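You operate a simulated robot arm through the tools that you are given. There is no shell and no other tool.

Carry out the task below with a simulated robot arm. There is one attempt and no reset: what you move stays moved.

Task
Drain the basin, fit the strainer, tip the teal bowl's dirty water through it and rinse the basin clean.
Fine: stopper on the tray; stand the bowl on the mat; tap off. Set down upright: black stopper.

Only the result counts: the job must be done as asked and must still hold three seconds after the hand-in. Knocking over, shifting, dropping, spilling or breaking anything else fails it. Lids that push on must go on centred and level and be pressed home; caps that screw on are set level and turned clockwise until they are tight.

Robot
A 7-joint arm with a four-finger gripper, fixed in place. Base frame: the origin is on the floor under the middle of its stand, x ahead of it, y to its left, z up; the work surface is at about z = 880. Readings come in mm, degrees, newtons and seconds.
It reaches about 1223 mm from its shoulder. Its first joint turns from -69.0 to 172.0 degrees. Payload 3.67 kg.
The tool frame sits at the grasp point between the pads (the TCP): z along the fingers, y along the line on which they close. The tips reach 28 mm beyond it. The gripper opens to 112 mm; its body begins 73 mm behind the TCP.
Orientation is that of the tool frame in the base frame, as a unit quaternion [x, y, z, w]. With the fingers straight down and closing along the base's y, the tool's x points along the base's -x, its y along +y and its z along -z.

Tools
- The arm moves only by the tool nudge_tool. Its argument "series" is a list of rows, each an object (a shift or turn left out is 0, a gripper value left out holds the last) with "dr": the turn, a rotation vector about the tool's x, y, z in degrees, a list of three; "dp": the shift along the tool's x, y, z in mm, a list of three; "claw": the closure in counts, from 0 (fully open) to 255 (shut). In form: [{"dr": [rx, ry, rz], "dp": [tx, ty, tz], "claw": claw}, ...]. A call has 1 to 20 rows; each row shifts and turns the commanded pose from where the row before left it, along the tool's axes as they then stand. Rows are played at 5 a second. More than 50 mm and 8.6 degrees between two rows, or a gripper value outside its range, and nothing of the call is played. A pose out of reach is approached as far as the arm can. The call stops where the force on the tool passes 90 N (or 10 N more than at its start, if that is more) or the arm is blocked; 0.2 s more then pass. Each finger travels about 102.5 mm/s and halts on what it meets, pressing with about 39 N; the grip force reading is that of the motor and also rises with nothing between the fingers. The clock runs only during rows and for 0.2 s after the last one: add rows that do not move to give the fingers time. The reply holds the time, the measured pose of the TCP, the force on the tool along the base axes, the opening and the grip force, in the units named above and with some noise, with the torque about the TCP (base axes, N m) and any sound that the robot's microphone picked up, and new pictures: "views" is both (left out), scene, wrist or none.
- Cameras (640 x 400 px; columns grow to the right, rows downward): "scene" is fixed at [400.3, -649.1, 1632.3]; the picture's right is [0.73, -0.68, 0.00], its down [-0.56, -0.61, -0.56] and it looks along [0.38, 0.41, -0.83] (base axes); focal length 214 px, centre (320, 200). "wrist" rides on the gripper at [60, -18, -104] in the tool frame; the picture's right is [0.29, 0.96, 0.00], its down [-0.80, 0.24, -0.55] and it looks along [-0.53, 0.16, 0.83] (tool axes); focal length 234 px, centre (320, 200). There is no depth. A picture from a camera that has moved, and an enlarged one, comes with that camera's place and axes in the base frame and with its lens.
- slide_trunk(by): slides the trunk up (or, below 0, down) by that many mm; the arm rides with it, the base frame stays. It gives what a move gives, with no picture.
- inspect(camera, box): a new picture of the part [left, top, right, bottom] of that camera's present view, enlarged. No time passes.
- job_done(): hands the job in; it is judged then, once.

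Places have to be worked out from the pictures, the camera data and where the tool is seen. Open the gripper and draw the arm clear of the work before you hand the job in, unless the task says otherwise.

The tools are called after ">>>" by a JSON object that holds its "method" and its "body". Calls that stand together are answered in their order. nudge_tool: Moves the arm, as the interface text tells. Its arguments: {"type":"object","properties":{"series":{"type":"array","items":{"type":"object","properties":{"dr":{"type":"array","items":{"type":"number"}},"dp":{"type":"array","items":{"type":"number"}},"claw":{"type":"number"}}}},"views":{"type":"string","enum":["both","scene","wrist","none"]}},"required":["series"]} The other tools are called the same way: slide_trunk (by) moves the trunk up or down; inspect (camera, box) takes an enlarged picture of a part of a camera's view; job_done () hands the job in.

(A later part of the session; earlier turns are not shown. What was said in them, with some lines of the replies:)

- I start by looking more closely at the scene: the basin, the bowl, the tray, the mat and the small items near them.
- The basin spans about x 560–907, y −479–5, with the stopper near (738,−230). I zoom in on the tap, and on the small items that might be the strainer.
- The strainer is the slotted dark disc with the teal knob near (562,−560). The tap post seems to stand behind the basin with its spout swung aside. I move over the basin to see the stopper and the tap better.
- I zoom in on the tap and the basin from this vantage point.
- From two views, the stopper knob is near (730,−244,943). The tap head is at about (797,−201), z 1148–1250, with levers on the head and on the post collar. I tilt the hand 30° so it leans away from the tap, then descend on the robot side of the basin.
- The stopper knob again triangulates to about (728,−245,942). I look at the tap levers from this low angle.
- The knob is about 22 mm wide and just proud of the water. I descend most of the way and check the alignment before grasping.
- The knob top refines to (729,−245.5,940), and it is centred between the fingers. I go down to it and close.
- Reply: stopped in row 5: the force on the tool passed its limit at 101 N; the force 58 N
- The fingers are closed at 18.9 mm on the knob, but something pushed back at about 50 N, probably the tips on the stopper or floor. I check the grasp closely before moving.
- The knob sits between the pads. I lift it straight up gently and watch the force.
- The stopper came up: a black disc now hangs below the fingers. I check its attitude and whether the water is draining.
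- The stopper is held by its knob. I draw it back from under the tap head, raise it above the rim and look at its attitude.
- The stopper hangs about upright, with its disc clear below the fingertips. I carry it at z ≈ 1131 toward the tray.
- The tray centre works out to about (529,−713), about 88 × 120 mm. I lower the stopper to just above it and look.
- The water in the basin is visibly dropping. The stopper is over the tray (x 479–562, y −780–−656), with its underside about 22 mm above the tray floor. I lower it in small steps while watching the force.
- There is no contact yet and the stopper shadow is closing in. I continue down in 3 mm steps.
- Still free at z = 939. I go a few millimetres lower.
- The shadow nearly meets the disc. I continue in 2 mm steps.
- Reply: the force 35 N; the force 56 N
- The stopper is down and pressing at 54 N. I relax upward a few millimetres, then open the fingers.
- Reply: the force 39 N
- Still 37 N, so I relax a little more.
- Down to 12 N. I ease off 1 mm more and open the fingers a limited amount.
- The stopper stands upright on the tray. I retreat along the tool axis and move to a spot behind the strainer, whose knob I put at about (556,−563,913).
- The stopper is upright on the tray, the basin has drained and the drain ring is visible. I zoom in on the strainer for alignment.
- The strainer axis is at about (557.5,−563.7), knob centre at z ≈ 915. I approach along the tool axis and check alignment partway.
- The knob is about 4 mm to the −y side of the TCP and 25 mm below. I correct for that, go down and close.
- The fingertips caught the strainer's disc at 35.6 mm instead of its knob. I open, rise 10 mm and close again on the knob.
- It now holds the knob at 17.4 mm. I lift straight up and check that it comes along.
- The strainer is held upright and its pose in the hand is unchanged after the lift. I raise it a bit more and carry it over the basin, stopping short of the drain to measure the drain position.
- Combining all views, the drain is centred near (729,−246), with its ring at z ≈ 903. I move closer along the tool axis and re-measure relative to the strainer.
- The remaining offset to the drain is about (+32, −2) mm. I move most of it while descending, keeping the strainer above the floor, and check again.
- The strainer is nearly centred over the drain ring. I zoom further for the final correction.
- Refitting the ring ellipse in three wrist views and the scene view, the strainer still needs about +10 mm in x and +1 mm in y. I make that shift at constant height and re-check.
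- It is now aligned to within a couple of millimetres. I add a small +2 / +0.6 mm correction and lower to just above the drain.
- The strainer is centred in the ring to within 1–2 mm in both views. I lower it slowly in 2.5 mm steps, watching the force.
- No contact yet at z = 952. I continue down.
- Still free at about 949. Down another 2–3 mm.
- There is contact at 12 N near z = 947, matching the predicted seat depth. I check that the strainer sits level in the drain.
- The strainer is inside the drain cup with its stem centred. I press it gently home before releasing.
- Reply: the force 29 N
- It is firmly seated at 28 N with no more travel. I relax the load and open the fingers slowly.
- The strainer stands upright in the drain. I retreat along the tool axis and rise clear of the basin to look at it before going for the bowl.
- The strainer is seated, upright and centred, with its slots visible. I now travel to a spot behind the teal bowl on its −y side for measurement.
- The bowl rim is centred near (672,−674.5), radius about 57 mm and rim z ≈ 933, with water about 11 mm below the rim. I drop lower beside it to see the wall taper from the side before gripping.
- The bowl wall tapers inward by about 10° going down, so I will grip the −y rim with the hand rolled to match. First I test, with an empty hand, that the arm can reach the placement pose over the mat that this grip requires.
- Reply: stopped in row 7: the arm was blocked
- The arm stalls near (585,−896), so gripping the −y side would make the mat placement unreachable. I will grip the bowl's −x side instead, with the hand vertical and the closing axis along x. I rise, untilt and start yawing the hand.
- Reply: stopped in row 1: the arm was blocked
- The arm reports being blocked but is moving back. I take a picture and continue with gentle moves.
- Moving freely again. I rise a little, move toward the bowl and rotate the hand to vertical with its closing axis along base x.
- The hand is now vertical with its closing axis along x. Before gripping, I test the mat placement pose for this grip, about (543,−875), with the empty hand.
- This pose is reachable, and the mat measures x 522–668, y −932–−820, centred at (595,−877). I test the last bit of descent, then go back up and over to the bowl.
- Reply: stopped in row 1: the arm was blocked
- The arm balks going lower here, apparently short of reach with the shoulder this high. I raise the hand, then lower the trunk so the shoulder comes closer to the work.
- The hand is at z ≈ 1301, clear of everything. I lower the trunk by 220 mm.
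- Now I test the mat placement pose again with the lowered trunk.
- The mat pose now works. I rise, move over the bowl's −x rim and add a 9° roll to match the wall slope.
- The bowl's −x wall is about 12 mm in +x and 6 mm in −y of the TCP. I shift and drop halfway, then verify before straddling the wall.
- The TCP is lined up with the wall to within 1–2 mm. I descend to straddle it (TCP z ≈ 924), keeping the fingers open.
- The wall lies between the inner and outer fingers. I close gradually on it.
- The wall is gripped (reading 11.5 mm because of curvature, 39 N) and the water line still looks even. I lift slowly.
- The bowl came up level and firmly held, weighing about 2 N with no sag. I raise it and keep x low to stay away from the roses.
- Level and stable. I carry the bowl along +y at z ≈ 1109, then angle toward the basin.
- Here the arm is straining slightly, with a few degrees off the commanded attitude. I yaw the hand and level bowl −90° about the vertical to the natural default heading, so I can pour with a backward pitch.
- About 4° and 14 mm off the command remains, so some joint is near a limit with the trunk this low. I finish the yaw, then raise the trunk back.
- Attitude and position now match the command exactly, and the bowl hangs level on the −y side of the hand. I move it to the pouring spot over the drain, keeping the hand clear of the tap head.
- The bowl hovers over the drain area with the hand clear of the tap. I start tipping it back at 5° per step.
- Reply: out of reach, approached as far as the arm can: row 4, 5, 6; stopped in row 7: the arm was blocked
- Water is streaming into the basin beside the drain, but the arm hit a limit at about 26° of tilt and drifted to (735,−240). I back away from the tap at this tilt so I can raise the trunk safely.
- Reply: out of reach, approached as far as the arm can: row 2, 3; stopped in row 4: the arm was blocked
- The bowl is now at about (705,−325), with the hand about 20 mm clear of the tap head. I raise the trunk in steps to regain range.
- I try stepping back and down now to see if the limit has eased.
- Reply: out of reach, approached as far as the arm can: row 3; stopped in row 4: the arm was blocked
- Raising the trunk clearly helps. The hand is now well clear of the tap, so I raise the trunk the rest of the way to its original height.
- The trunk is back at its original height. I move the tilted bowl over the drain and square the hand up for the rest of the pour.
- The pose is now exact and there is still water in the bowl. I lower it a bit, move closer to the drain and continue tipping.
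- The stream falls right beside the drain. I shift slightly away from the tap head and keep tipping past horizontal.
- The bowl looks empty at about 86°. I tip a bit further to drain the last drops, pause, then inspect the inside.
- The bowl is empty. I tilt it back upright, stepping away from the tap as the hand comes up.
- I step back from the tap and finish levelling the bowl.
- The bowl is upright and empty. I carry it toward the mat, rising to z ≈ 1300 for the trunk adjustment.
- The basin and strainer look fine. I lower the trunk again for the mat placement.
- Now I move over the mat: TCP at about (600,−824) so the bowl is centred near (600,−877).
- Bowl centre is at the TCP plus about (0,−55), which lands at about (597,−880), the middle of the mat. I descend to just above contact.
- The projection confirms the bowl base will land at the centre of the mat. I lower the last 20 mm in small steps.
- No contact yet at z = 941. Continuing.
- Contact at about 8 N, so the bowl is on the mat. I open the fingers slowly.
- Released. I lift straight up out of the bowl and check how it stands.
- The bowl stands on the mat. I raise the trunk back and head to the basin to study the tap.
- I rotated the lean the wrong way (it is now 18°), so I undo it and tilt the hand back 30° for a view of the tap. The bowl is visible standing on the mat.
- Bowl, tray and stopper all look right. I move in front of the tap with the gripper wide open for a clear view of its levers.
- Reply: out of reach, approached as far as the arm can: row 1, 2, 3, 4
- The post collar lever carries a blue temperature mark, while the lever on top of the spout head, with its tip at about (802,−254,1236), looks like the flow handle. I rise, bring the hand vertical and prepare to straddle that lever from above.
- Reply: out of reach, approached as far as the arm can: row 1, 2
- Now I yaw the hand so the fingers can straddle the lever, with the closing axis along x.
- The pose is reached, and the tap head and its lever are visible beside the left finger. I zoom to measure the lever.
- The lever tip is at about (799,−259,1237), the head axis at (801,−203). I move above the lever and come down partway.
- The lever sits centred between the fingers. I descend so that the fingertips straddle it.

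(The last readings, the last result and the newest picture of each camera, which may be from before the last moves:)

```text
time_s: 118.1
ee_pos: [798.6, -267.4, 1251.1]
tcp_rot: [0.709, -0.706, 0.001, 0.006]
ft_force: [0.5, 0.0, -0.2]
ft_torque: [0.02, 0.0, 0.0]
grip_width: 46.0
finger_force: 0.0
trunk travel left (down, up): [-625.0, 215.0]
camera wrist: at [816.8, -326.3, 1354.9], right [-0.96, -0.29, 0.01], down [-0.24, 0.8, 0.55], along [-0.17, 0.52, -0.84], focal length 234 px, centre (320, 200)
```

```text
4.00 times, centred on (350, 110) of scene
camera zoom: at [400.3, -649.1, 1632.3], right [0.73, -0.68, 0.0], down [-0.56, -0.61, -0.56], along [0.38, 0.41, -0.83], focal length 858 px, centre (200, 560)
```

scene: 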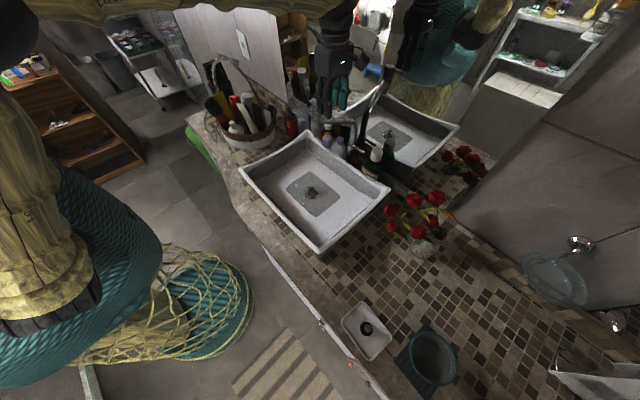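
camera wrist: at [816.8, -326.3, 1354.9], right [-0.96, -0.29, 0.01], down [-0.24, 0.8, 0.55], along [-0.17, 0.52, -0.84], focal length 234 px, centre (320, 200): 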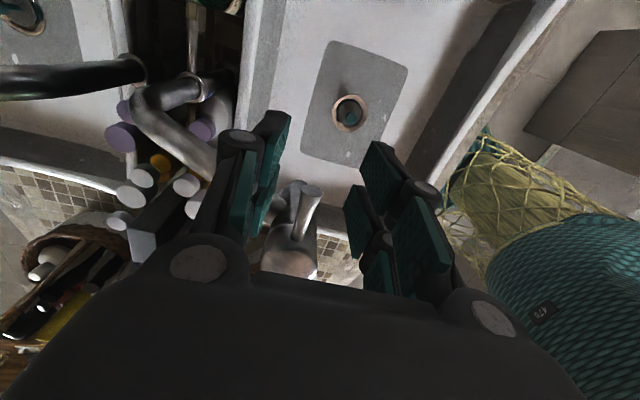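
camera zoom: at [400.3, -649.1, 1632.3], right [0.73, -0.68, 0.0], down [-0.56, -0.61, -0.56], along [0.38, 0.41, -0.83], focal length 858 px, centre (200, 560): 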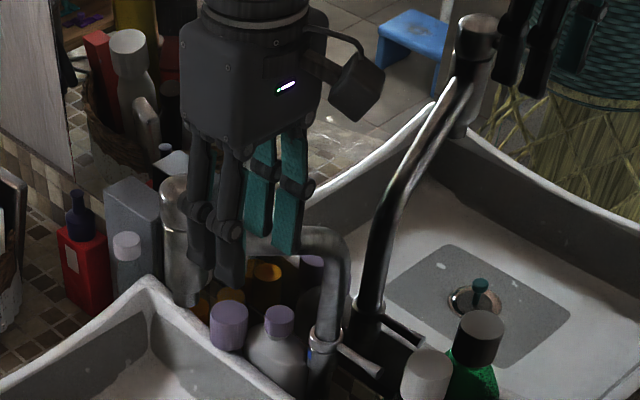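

The fingers straddle the lever. I narrow the gap and push gently toward −x first, watching force and sound.

>>> {"method": "nudge_tool", "body": {"series": [{"claw": 180}, {"claw": 192}, {}], "views": "none"}}

>>> {"method": "nudge_tool", "body": {"series": [{"dp": [0, 4, 0]}, {"dp": [0, 4, 0]}, {"dp": [0, 3, 0]}, {}], "views": "none"}}

```text
time_s: 118.9
ee_pos: [797.7, -267.6, 1250.4]
tcp_rot: [0.709, -0.705, 0.001, 0.006]
ft_force: [0.3, 0.5, 0.9]
ft_torque: [-0.03, -0.04, 0.04]
grip_width: 27.5
finger_force: 0.2
trunk travel left (down, up): [-625.0, 215.0]
```

```text
time_s: 119.9
ee_pos: [788.2, -268.5, 1249.2]
tcp_rot: [0.709, -0.705, 0.001, 0.006]
ft_force: [-0.1, -0.3, -0.6]
ft_torque: [-0.01, 0.04, 0.01]
grip_width: 27.8
finger_force: 0.0
trunk travel left (down, up): [-625.0, 215.0]
```

No resistance so far at about 11 mm. I continue −x in small steps and look.

>>> {"method": "nudge_tool", "body": {"series": [{"dp": [0, 3, 0]}, {"dp": [0, 3, 0]}, {}], "views": "wrist"}}

>>> {"method": "inspect", "body": {"camera": "wrist", "box": [220, 90, 420, 260]}}

```text
time_s: 120.7
ee_pos: [782.1, -269.3, 1250.7]
tcp_rot: [0.708, -0.706, 0.001, 0.006]
ft_force: [0.2, -0.2, 0.2]
ft_torque: [0.03, -0.01, -0.04]
grip_width: 27.6
finger_force: 0.0
trunk travel left (down, up): [-625.0, 215.0]
camera wrist: at [800.5, -326.6, 1355.6], right [-0.96, -0.29, 0.01], down [-0.24, 0.8, 0.55], along [-0.17, 0.52, -0.84], focal length 234 px, centre (320, 200)
```

wrist: 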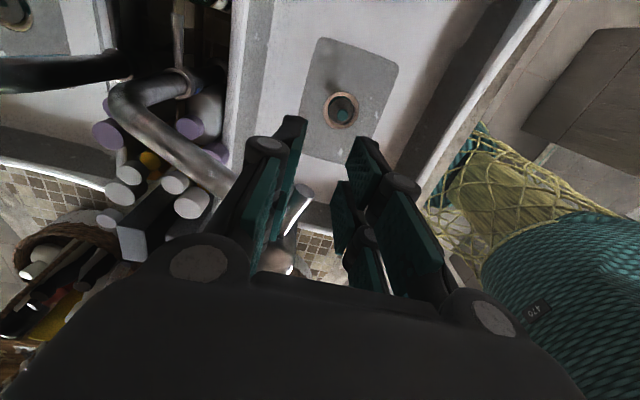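

```text
2.35 times, centred on (320, 175) of wrist
camera zoom: at [800.5, -326.6, 1355.6], right [-0.96, -0.29, 0.01], down [-0.24, 0.8, 0.55], along [-0.17, 0.52, -0.84], focal length 551 px, centre (320, 259)
```

zoom: 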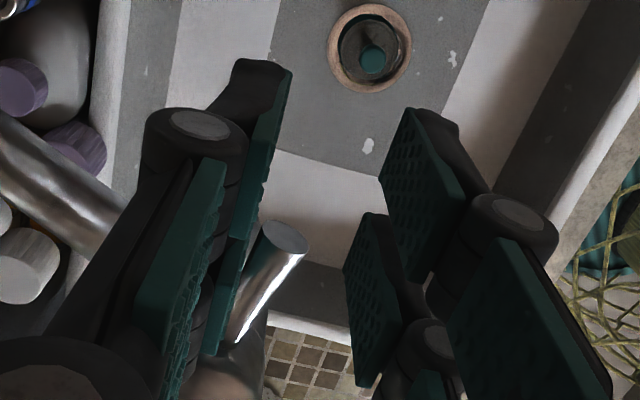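

The lever tip has moved about 13 mm toward −x with almost no force. I check in the scene view whether only the cap turned or the whole spout swivelled.

>>> {"method": "inspect", "body": {"camera": "scene", "box": [300, 60, 400, 160]}}

```text
4.00 times, centred on (350, 110) of scene
camera zoom: at [400.3, -649.1, 1632.3], right [0.73, -0.68, 0.0], down [-0.56, -0.61, -0.56], along [0.38, 0.41, -0.83], focal length 858 px, centre (200, 560)
```

zoom: 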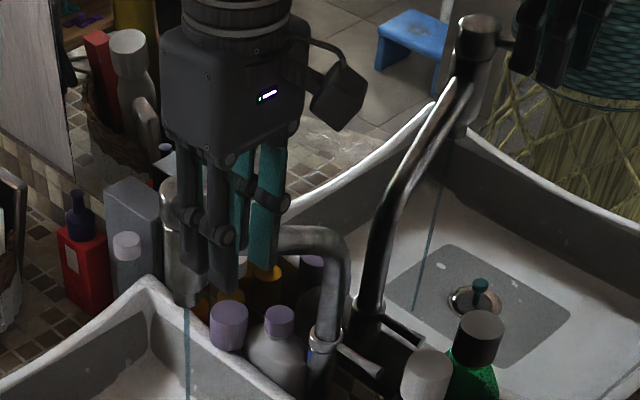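

Water is running from the spout, so this lever is the flow handle. I open it a bit more for a good rinse.

>>> {"method": "nudge_tool", "body": {"series": [{"dp": [-1, 4, 0]}, {"dp": [-1, 4, 0]}, {"dp": [-1, 4, 0]}, {"dp": [-1, 3, 0]}, {}], "views": "both"}}

>>> {"method": "inspect", "body": {"camera": "wrist", "box": [220, 90, 420, 260]}}

>>> {"method": "inspect", "body": {"camera": "scene", "box": [240, 90, 400, 210]}}

```text
time_s: 121.9
ee_pos: [766.9, -263.6, 1252.4]
tcp_rot: [0.709, -0.706, 0.002, 0.006]
ft_force: [0.5, -0.1, -0.5]
ft_torque: [0.02, -0.02, 0.0]
grip_width: 27.8
finger_force: 0.0
trunk travel left (down, up): [-625.0, 215.0]
camera wrist: at [786.3, -322.2, 1356.2], right [-0.96, -0.29, 0.01], down [-0.24, 0.8, 0.55], along [-0.17, 0.52, -0.84], focal length 234 px, centre (320, 200)
```

scene: 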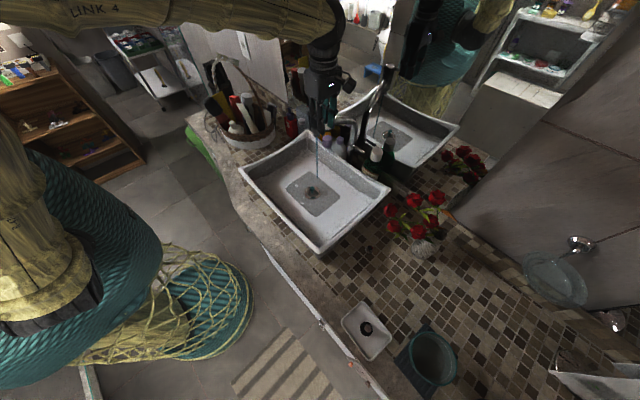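
wrist: 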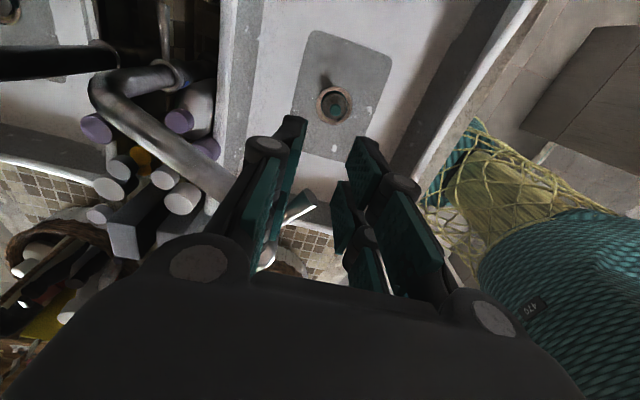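

```text
2.35 times, centred on (320, 175) of wrist
camera zoom: at [786.3, -322.2, 1356.2], right [-0.96, -0.29, 0.01], down [-0.24, 0.8, 0.55], along [-0.17, 0.52, -0.84], focal length 551 px, centre (320, 259)
```

zoom: 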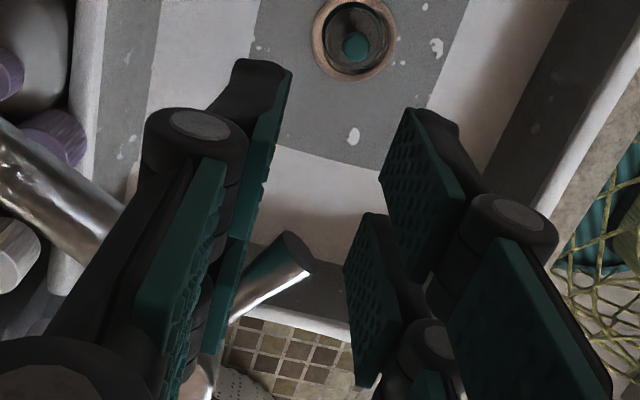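

```text
3.33 times, centred on (320, 150) of scene
camera zoom: at [400.3, -649.1, 1632.3], right [0.73, -0.68, 0.0], down [-0.56, -0.61, -0.56], along [0.38, 0.41, -0.83], focal length 715 px, centre (320, 367)
```

zoom: 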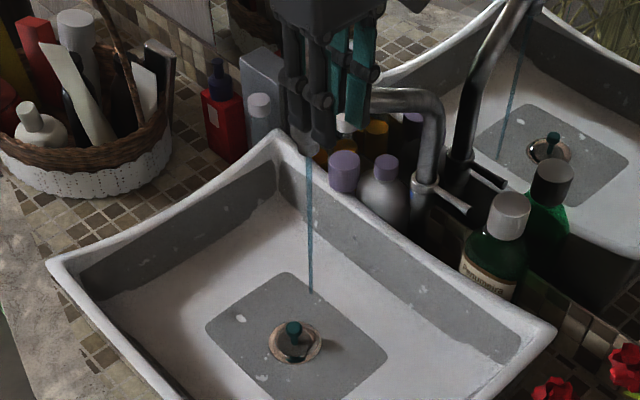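

The flow is stronger now and lands beside the drain. I let it run and watch the basin.

>>> {"method": "nudge_tool", "body": {"series": [{}, {}, {}, {}, {}, {}, {}, {}, {}, {}, {}, {}, {}, {}, {}, {}, {}, {}, {}, {}], "views": "scene"}}

>>> {"method": "inspect", "body": {"camera": "scene", "box": [240, 110, 400, 250]}}

>>> {"method": "inspect", "body": {"camera": "wrist", "box": [280, 20, 420, 170]}}

```text
time_s: 126.1
ee_pos: [766.6, -263.1, 1251.4]
tcp_rot: [0.709, -0.705, 0.001, 0.006]
ft_force: [-0.3, 0.6, -0.4]
ft_torque: [-0.03, -0.01, 0.0]
grip_width: 27.8
finger_force: 0.2
trunk travel left (down, up): [-625.0, 215.0]
```

scene: 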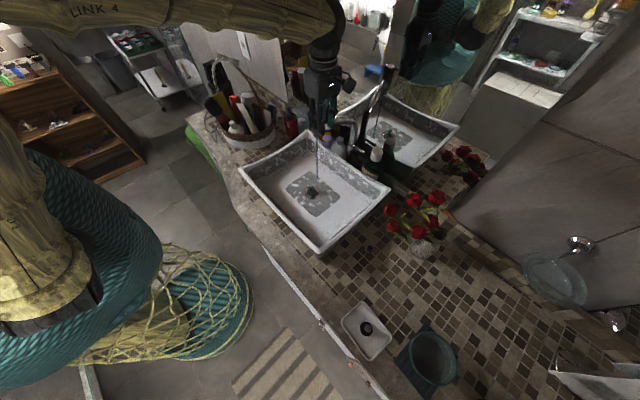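

```text
2.86 times, centred on (320, 180) of scene
camera zoom: at [400.3, -649.1, 1632.3], right [0.73, -0.68, 0.0], down [-0.56, -0.61, -0.56], along [0.38, 0.41, -0.83], focal length 613 px, centre (320, 257)
```

zoom: 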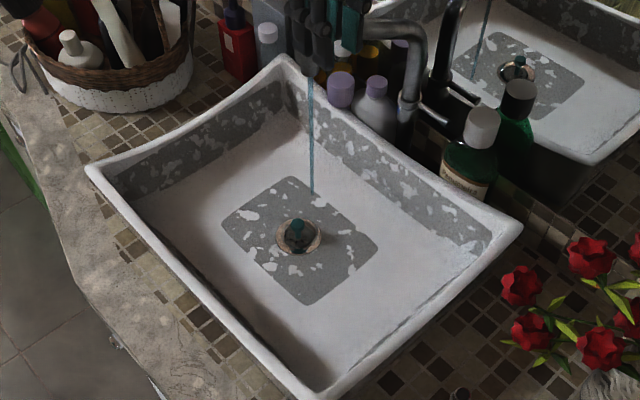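

```text
2.67 times, centred on (350, 95) of wrist
camera zoom: at [786.2, -322.3, 1356.2], right [-0.96, -0.29, 0.01], down [-0.24, 0.8, 0.55], along [-0.17, 0.52, -0.84], focal length 624 px, centre (240, 480)
```

zoom: 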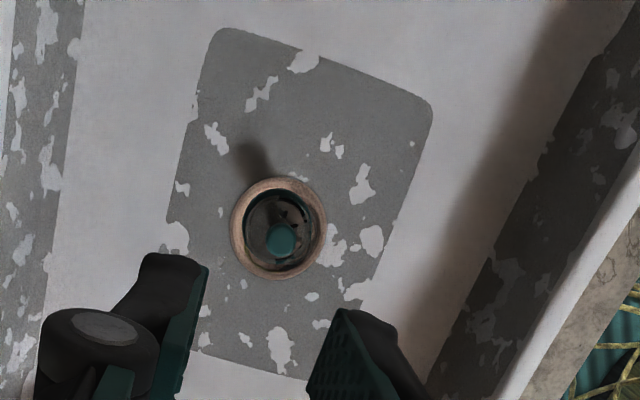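

The grey film on the floor and walls is grime, and it is washing away in patches. I keep the water running.

>>> {"method": "nudge_tool", "body": {"series": [{}, {}, {}, {}, {}, {}, {}, {}, {}, {}, {}, {}, {}, {}, {}, {}, {}, {}, {}, {}], "views": "none"}}

>>> {"method": "nudge_tool", "body": {"series": [{}, {}, {}, {}, {}, {}, {}, {}, {}, {}, {}, {}, {}, {}, {}, {}, {}, {}, {}, {}], "views": "none"}}

>>> {"method": "inspect", "body": {"camera": "scene", "box": [240, 110, 400, 250]}}

```text
time_s: 130.3
ee_pos: [768.4, -264.6, 1251.8]
tcp_rot: [0.709, -0.705, 0.002, 0.006]
ft_force: [0.2, 0.4, -1.2]
ft_torque: [-0.02, -0.02, 0.02]
grip_width: 27.7
finger_force: 0.0
trunk travel left (down, up): [-625.0, 215.0]
```

```text
time_s: 134.5
ee_pos: [767.0, -263.5, 1252.8]
tcp_rot: [0.709, -0.705, 0.002, 0.006]
ft_force: [-0.4, -0.9, 0.7]
ft_torque: [0.01, -0.02, -0.01]
grip_width: 27.8
finger_force: 0.1
trunk travel left (down, up): [-625.0, 215.0]
```

```text
2.86 times, centred on (320, 180) of scene
camera zoom: at [400.3, -649.1, 1632.3], right [0.73, -0.68, 0.0], down [-0.56, -0.61, -0.56], along [0.38, 0.41, -0.83], focal length 613 px, centre (320, 257)
```

zoom: 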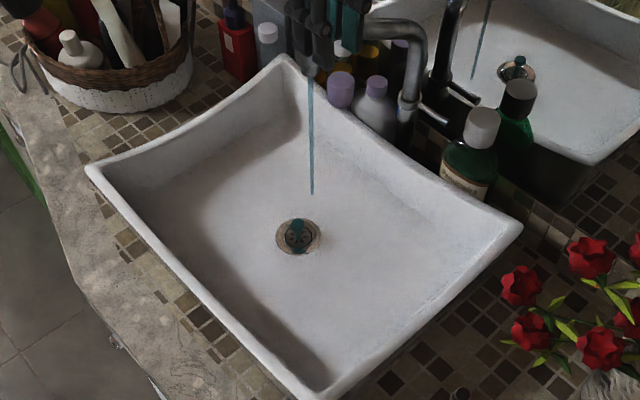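

The basin is clean now. I give it a couple more seconds, then push the lever back toward +x to shut the tap.

>>> {"method": "nudge_tool", "body": {"series": [{}, {}, {}, {}, {}, {}, {}, {}, {}, {}, {"dp": [0.5, -5, 0]}, {"dp": [0.5, -5, 0]}, {"dp": [0.5, -5, 0]}, {"dp": [0.5, -5, 0]}, {"dp": [0.5, -5, 0]}, {"dp": [0.5, -4, 0]}, {"dp": [0.5, -4, 0]}, {}], "views": "both"}}

>>> {"method": "inspect", "body": {"camera": "wrist", "box": [220, 90, 420, 260]}}

>>> {"method": "inspect", "body": {"camera": "scene", "box": [270, 90, 380, 200]}}

```text
time_s: 138.3
ee_pos: [799.3, -266.3, 1251.4]
tcp_rot: [0.709, -0.706, 0.001, 0.006]
ft_force: [-0.1, -0.7, -0.6]
ft_torque: [0.01, 0.01, 0.03]
grip_width: 27.6
finger_force: 0.2
trunk travel left (down, up): [-625.0, 215.0]
camera wrist: at [817.8, -325.1, 1355.5], right [-0.96, -0.29, 0.01], down [-0.24, 0.8, 0.55], along [-0.17, 0.52, -0.84], focal length 234 px, centre (320, 200)
```

scene: 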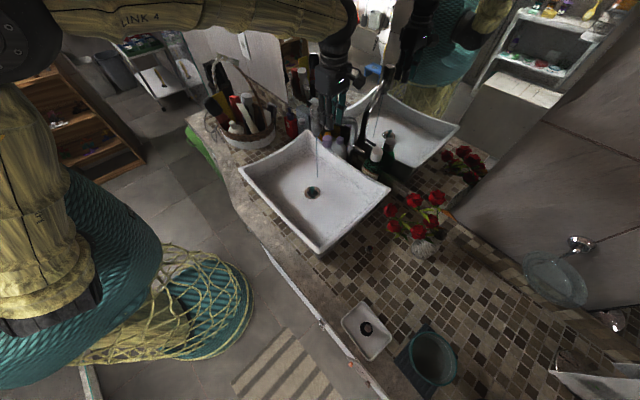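
wrist: 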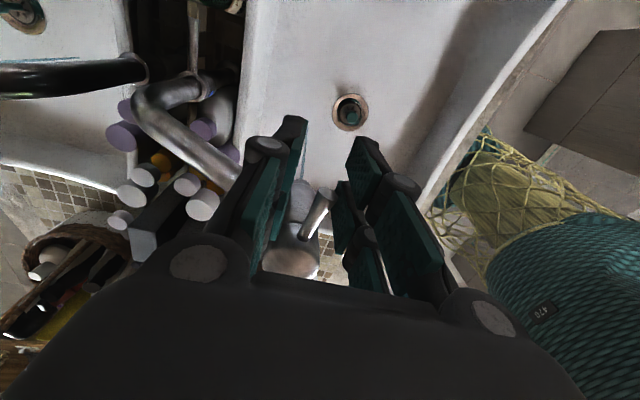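

```text
2.35 times, centred on (320, 175) of wrist
camera zoom: at [817.8, -325.1, 1355.5], right [-0.96, -0.29, 0.01], down [-0.24, 0.8, 0.55], along [-0.17, 0.52, -0.84], focal length 551 px, centre (320, 259)
```

zoom: 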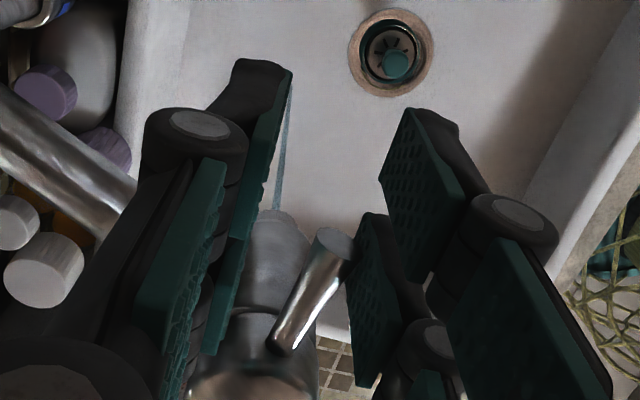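

```text
3.64 times, centred on (325, 145) of scene
camera zoom: at [400.3, -649.1, 1632.3], right [0.73, -0.68, 0.0], down [-0.56, -0.61, -0.56], along [0.38, 0.41, -0.83], focal length 780 px, centre (302, 400)
```

zoom: 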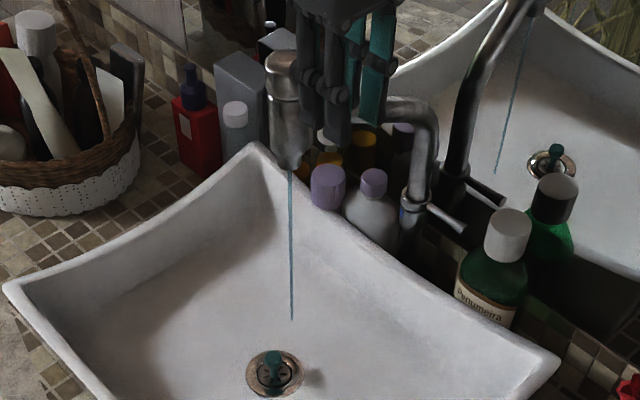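

The flow is thinner. I continue pushing the lever back in small steps.

>>> {"method": "nudge_tool", "body": {"series": [{"dp": [0.3, -3, 0]}, {"dp": [0.3, -3, 0]}, {"dp": [0, -2, 0]}, {}], "views": "none"}}

>>> {"method": "inspect", "body": {"camera": "wrist", "box": [220, 90, 420, 260]}}

>>> {"method": "inspect", "body": {"camera": "scene", "box": [270, 90, 380, 200]}}

```text
time_s: 139.3
ee_pos: [808.0, -266.8, 1253.2]
tcp_rot: [0.709, -0.705, 0.001, 0.006]
ft_force: [0.2, 0.0, -0.7]
ft_torque: [0.04, 0.06, 0.01]
grip_width: 27.7
finger_force: 0.0
trunk travel left (down, up): [-625.0, 215.0]
```

```text
2.35 times, centred on (320, 175) of wrist
camera zoom: at [826.1, -324.8, 1356.3], right [-0.96, -0.29, 0.01], down [-0.24, 0.8, 0.55], along [-0.17, 0.52, -0.84], focal length 551 px, centre (320, 259)
```

zoom: 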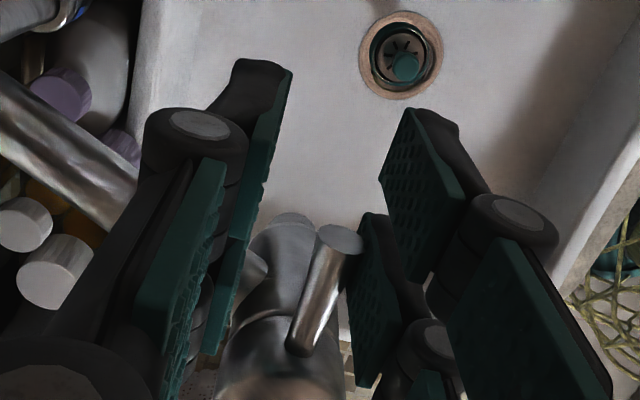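

```text
3.64 times, centred on (325, 145) of scene
camera zoom: at [400.3, -649.1, 1632.3], right [0.73, -0.68, 0.0], down [-0.56, -0.61, -0.56], along [0.38, 0.41, -0.83], focal length 780 px, centre (302, 400)
```

zoom: 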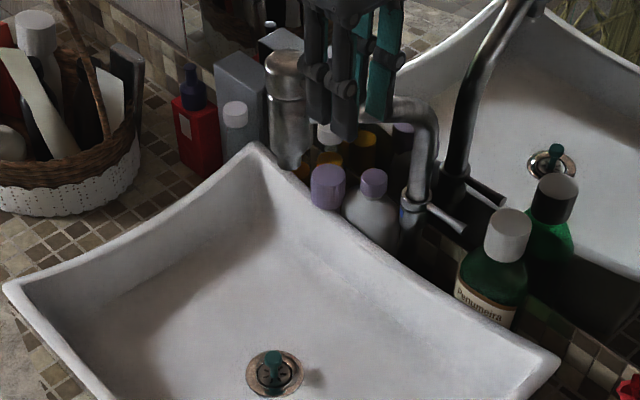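

The stream has stopped and the lever is back at its original position. I nudge 1–2 mm more to be sure it sits at the closed stop.

>>> {"method": "nudge_tool", "body": {"series": [{"dp": [0, -1.5, 0]}, {}], "views": "none"}}

```text
time_s: 139.9
ee_pos: [809.3, -266.0, 1251.8]
tcp_rot: [0.71, -0.705, 0.001, 0.006]
ft_force: [-2.0, 0.9, -0.6]
ft_torque: [0.0, 0.02, -0.01]
grip_width: 28.2
finger_force: 1.1
trunk travel left (down, up): [-625.0, 215.0]
```

A slight reaction shows the closed stop. I recentre the fingers around the lever without touching it and lift away.

>>> {"method": "nudge_tool", "body": {"series": [{"dp": [0, 4, 0]}, {"dp": [0, 4, 0]}, {"dp": [0, 1, -5]}, {"dp": [0, 0, -20]}, {"dp": [0, 0, -30]}, {"dp": [0, 0, -40]}, {}], "views": "both"}}

>>> {"method": "inspect", "body": {"camera": "wrist", "box": [220, 90, 420, 260]}}

>>> {"method": "inspect", "body": {"camera": "scene", "box": [240, 100, 400, 250]}}

```text
time_s: 141.5
ee_pos: [803.7, -267.1, 1347.7]
tcp_rot: [0.709, -0.706, 0.002, 0.006]
ft_force: [-0.7, 0.0, -0.3]
ft_torque: [-0.01, 0.06, -0.01]
grip_width: 27.8
finger_force: 0.1
trunk travel left (down, up): [-625.0, 215.0]
camera wrist: at [821.4, -324.5, 1451.8], right [-0.96, -0.29, 0.01], down [-0.24, 0.8, 0.55], along [-0.17, 0.52, -0.84], focal length 234 px, centre (320, 200)
```

scene: 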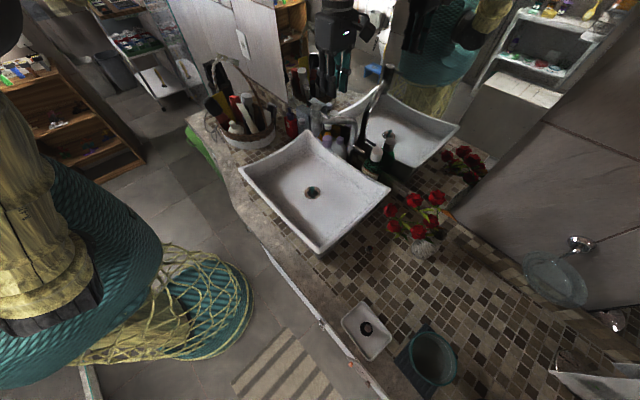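
wrist: 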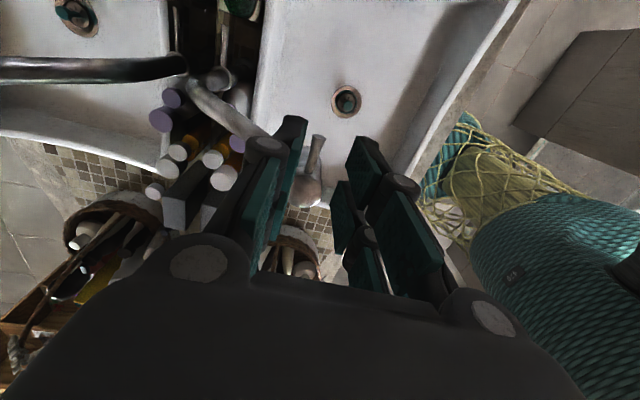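

```text
2.35 times, centred on (320, 175) of wrist
camera zoom: at [821.4, -324.5, 1451.8], right [-0.96, -0.29, 0.01], down [-0.24, 0.8, 0.55], along [-0.17, 0.52, -0.84], focal length 551 px, centre (320, 259)
```

zoom: 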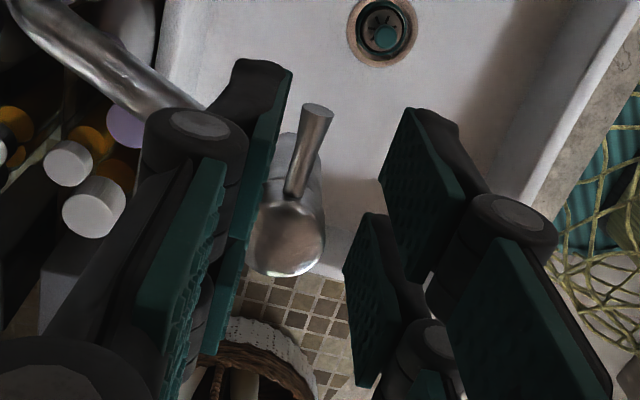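

```text
2.67 times, centred on (320, 175) of scene
camera zoom: at [400.3, -649.1, 1632.3], right [0.73, -0.68, 0.0], down [-0.56, -0.61, -0.56], along [0.38, 0.41, -0.83], focal length 572 px, centre (320, 267)
```

zoom: 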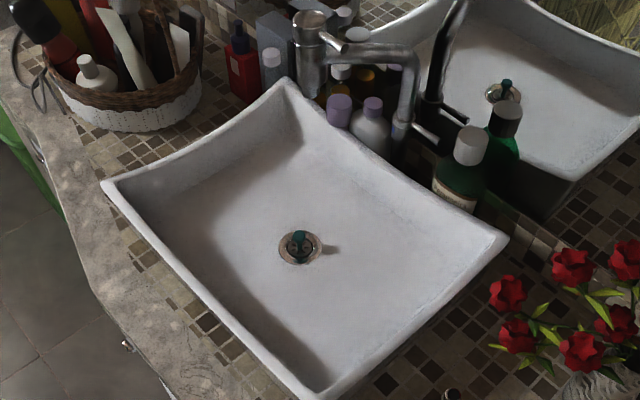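

The basin is clean, the tap is shut and the strainer is in place. I open the gripper, draw the arm clear and do a final check of everything.

>>> {"method": "nudge_tool", "body": {"series": [{"dp": [0, 0, -45], "claw": 120}, {"dp": [20, 40, -10], "claw": 60}, {"dp": [20, 40, -10], "claw": 0}, {"dp": [25, 40, 0]}, {"dp": [25, 40, 0]}, {}], "views": "both"}}

>>> {"method": "inspect", "body": {"camera": "scene", "box": [335, 285, 475, 395]}}

>>> {"method": "inspect", "body": {"camera": "scene", "box": [295, 175, 335, 210]}}

>>> {"method": "inspect", "body": {"camera": "scene", "box": [230, 80, 400, 210]}}

```text
time_s: 142.9
ee_pos: [639.9, -363.3, 1415.3]
tcp_rot: [0.708, -0.706, -0.001, 0.003]
ft_force: [1.0, -0.5, 0.3]
ft_torque: [0.04, 0.05, -0.01]
grip_width: 111.7
finger_force: 0.1
trunk travel left (down, up): [-625.0, 215.0]
camera wrist: at [659.1, -422.1, 1519.0], right [-0.96, -0.29, 0.01], down [-0.24, 0.8, 0.55], along [-0.17, 0.53, -0.83], focal length 234 px, centre (320, 200)
```

scene: 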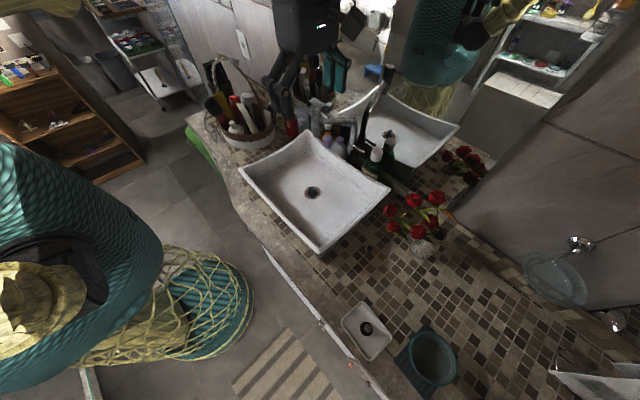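
wrist: 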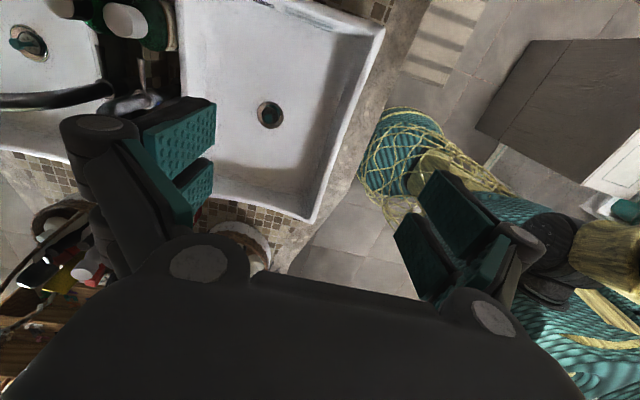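

```text
3.64 times, centred on (405, 340) of scene
camera zoom: at [400.3, -649.1, 1632.3], right [0.73, -0.68, 0.0], down [-0.56, -0.61, -0.56], along [0.38, 0.41, -0.83], focal length 780 px, centre (11, -309)
```

zoom: 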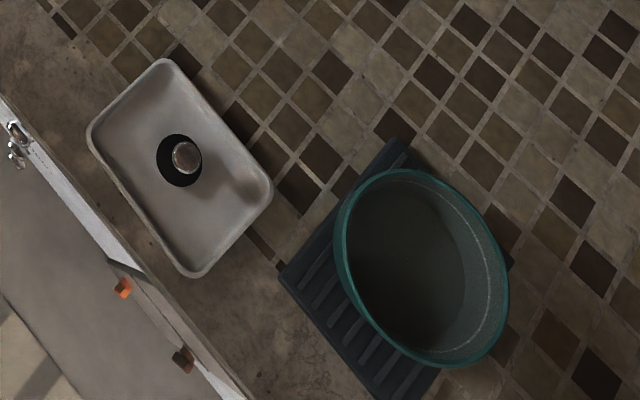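

```text
11.43 times, centred on (315, 192) of scene
camera zoom: at [400.3, -649.1, 1632.3], right [0.73, -0.68, 0.0], down [-0.56, -0.61, -0.56], along [0.38, 0.41, -0.83], focal length 2451 px, centre (377, 286)
```

zoom: 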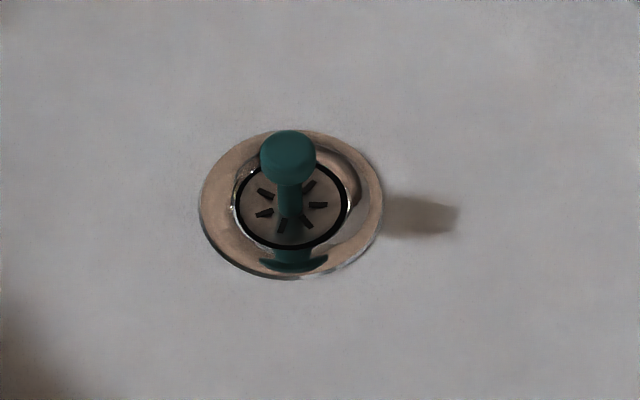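

```text
3.08 times, centred on (315, 145) of scene
camera zoom: at [400.3, -649.1, 1632.3], right [0.73, -0.68, 0.0], down [-0.56, -0.61, -0.56], along [0.38, 0.41, -0.83], focal length 660 px, centre (335, 369)
```

zoom: 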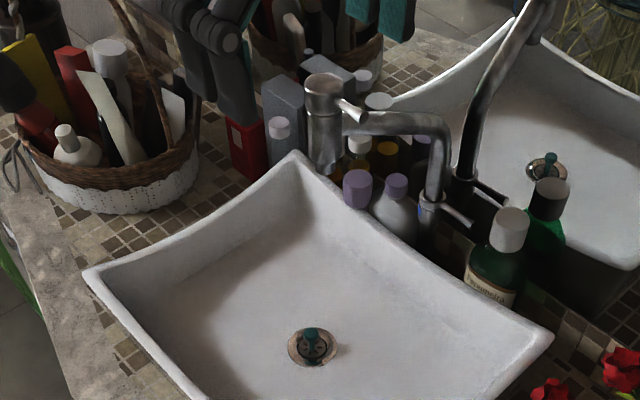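

Everything checks out:
- **Stopper:** upright on the tray.
- **Strainer:** centred and level in the drain.
- **Bowl:** empty and standing on the mat.
- **Basin and tap:** basin clean, tap off with the lever at its stop.
- **Arm:** gripper open and well clear of the work.

I hand the job in.

>>> {"method": "job_done", "body": {}}

```text
The job is handed in.
```

The job is done and handed in. The final camera check showed everything as you asked:

- **Basin:** drained, then rinsed under the tap until the grey film was gone from the floor and walls.
- **Stopper:** standing upright on the tray.
- **Strainer:** centred and level in the drain, pressed home.
- **Bowl:** emptied into the basin with the strainer fitted, so the dirty water could only leave through it. The stream fell beside the drain rather than straight onto the strainer. The bowl now stands on the mat.
- **Tap:** off, with the lever back at its closed stop and no water running.
- **Arm:** gripper open, drawn clear above the basin.

During the pour the arm reached a joint limit and drifted before I raised the trunk. The water stayed over the basin, and I saw nothing spilled or knocked elsewhere.
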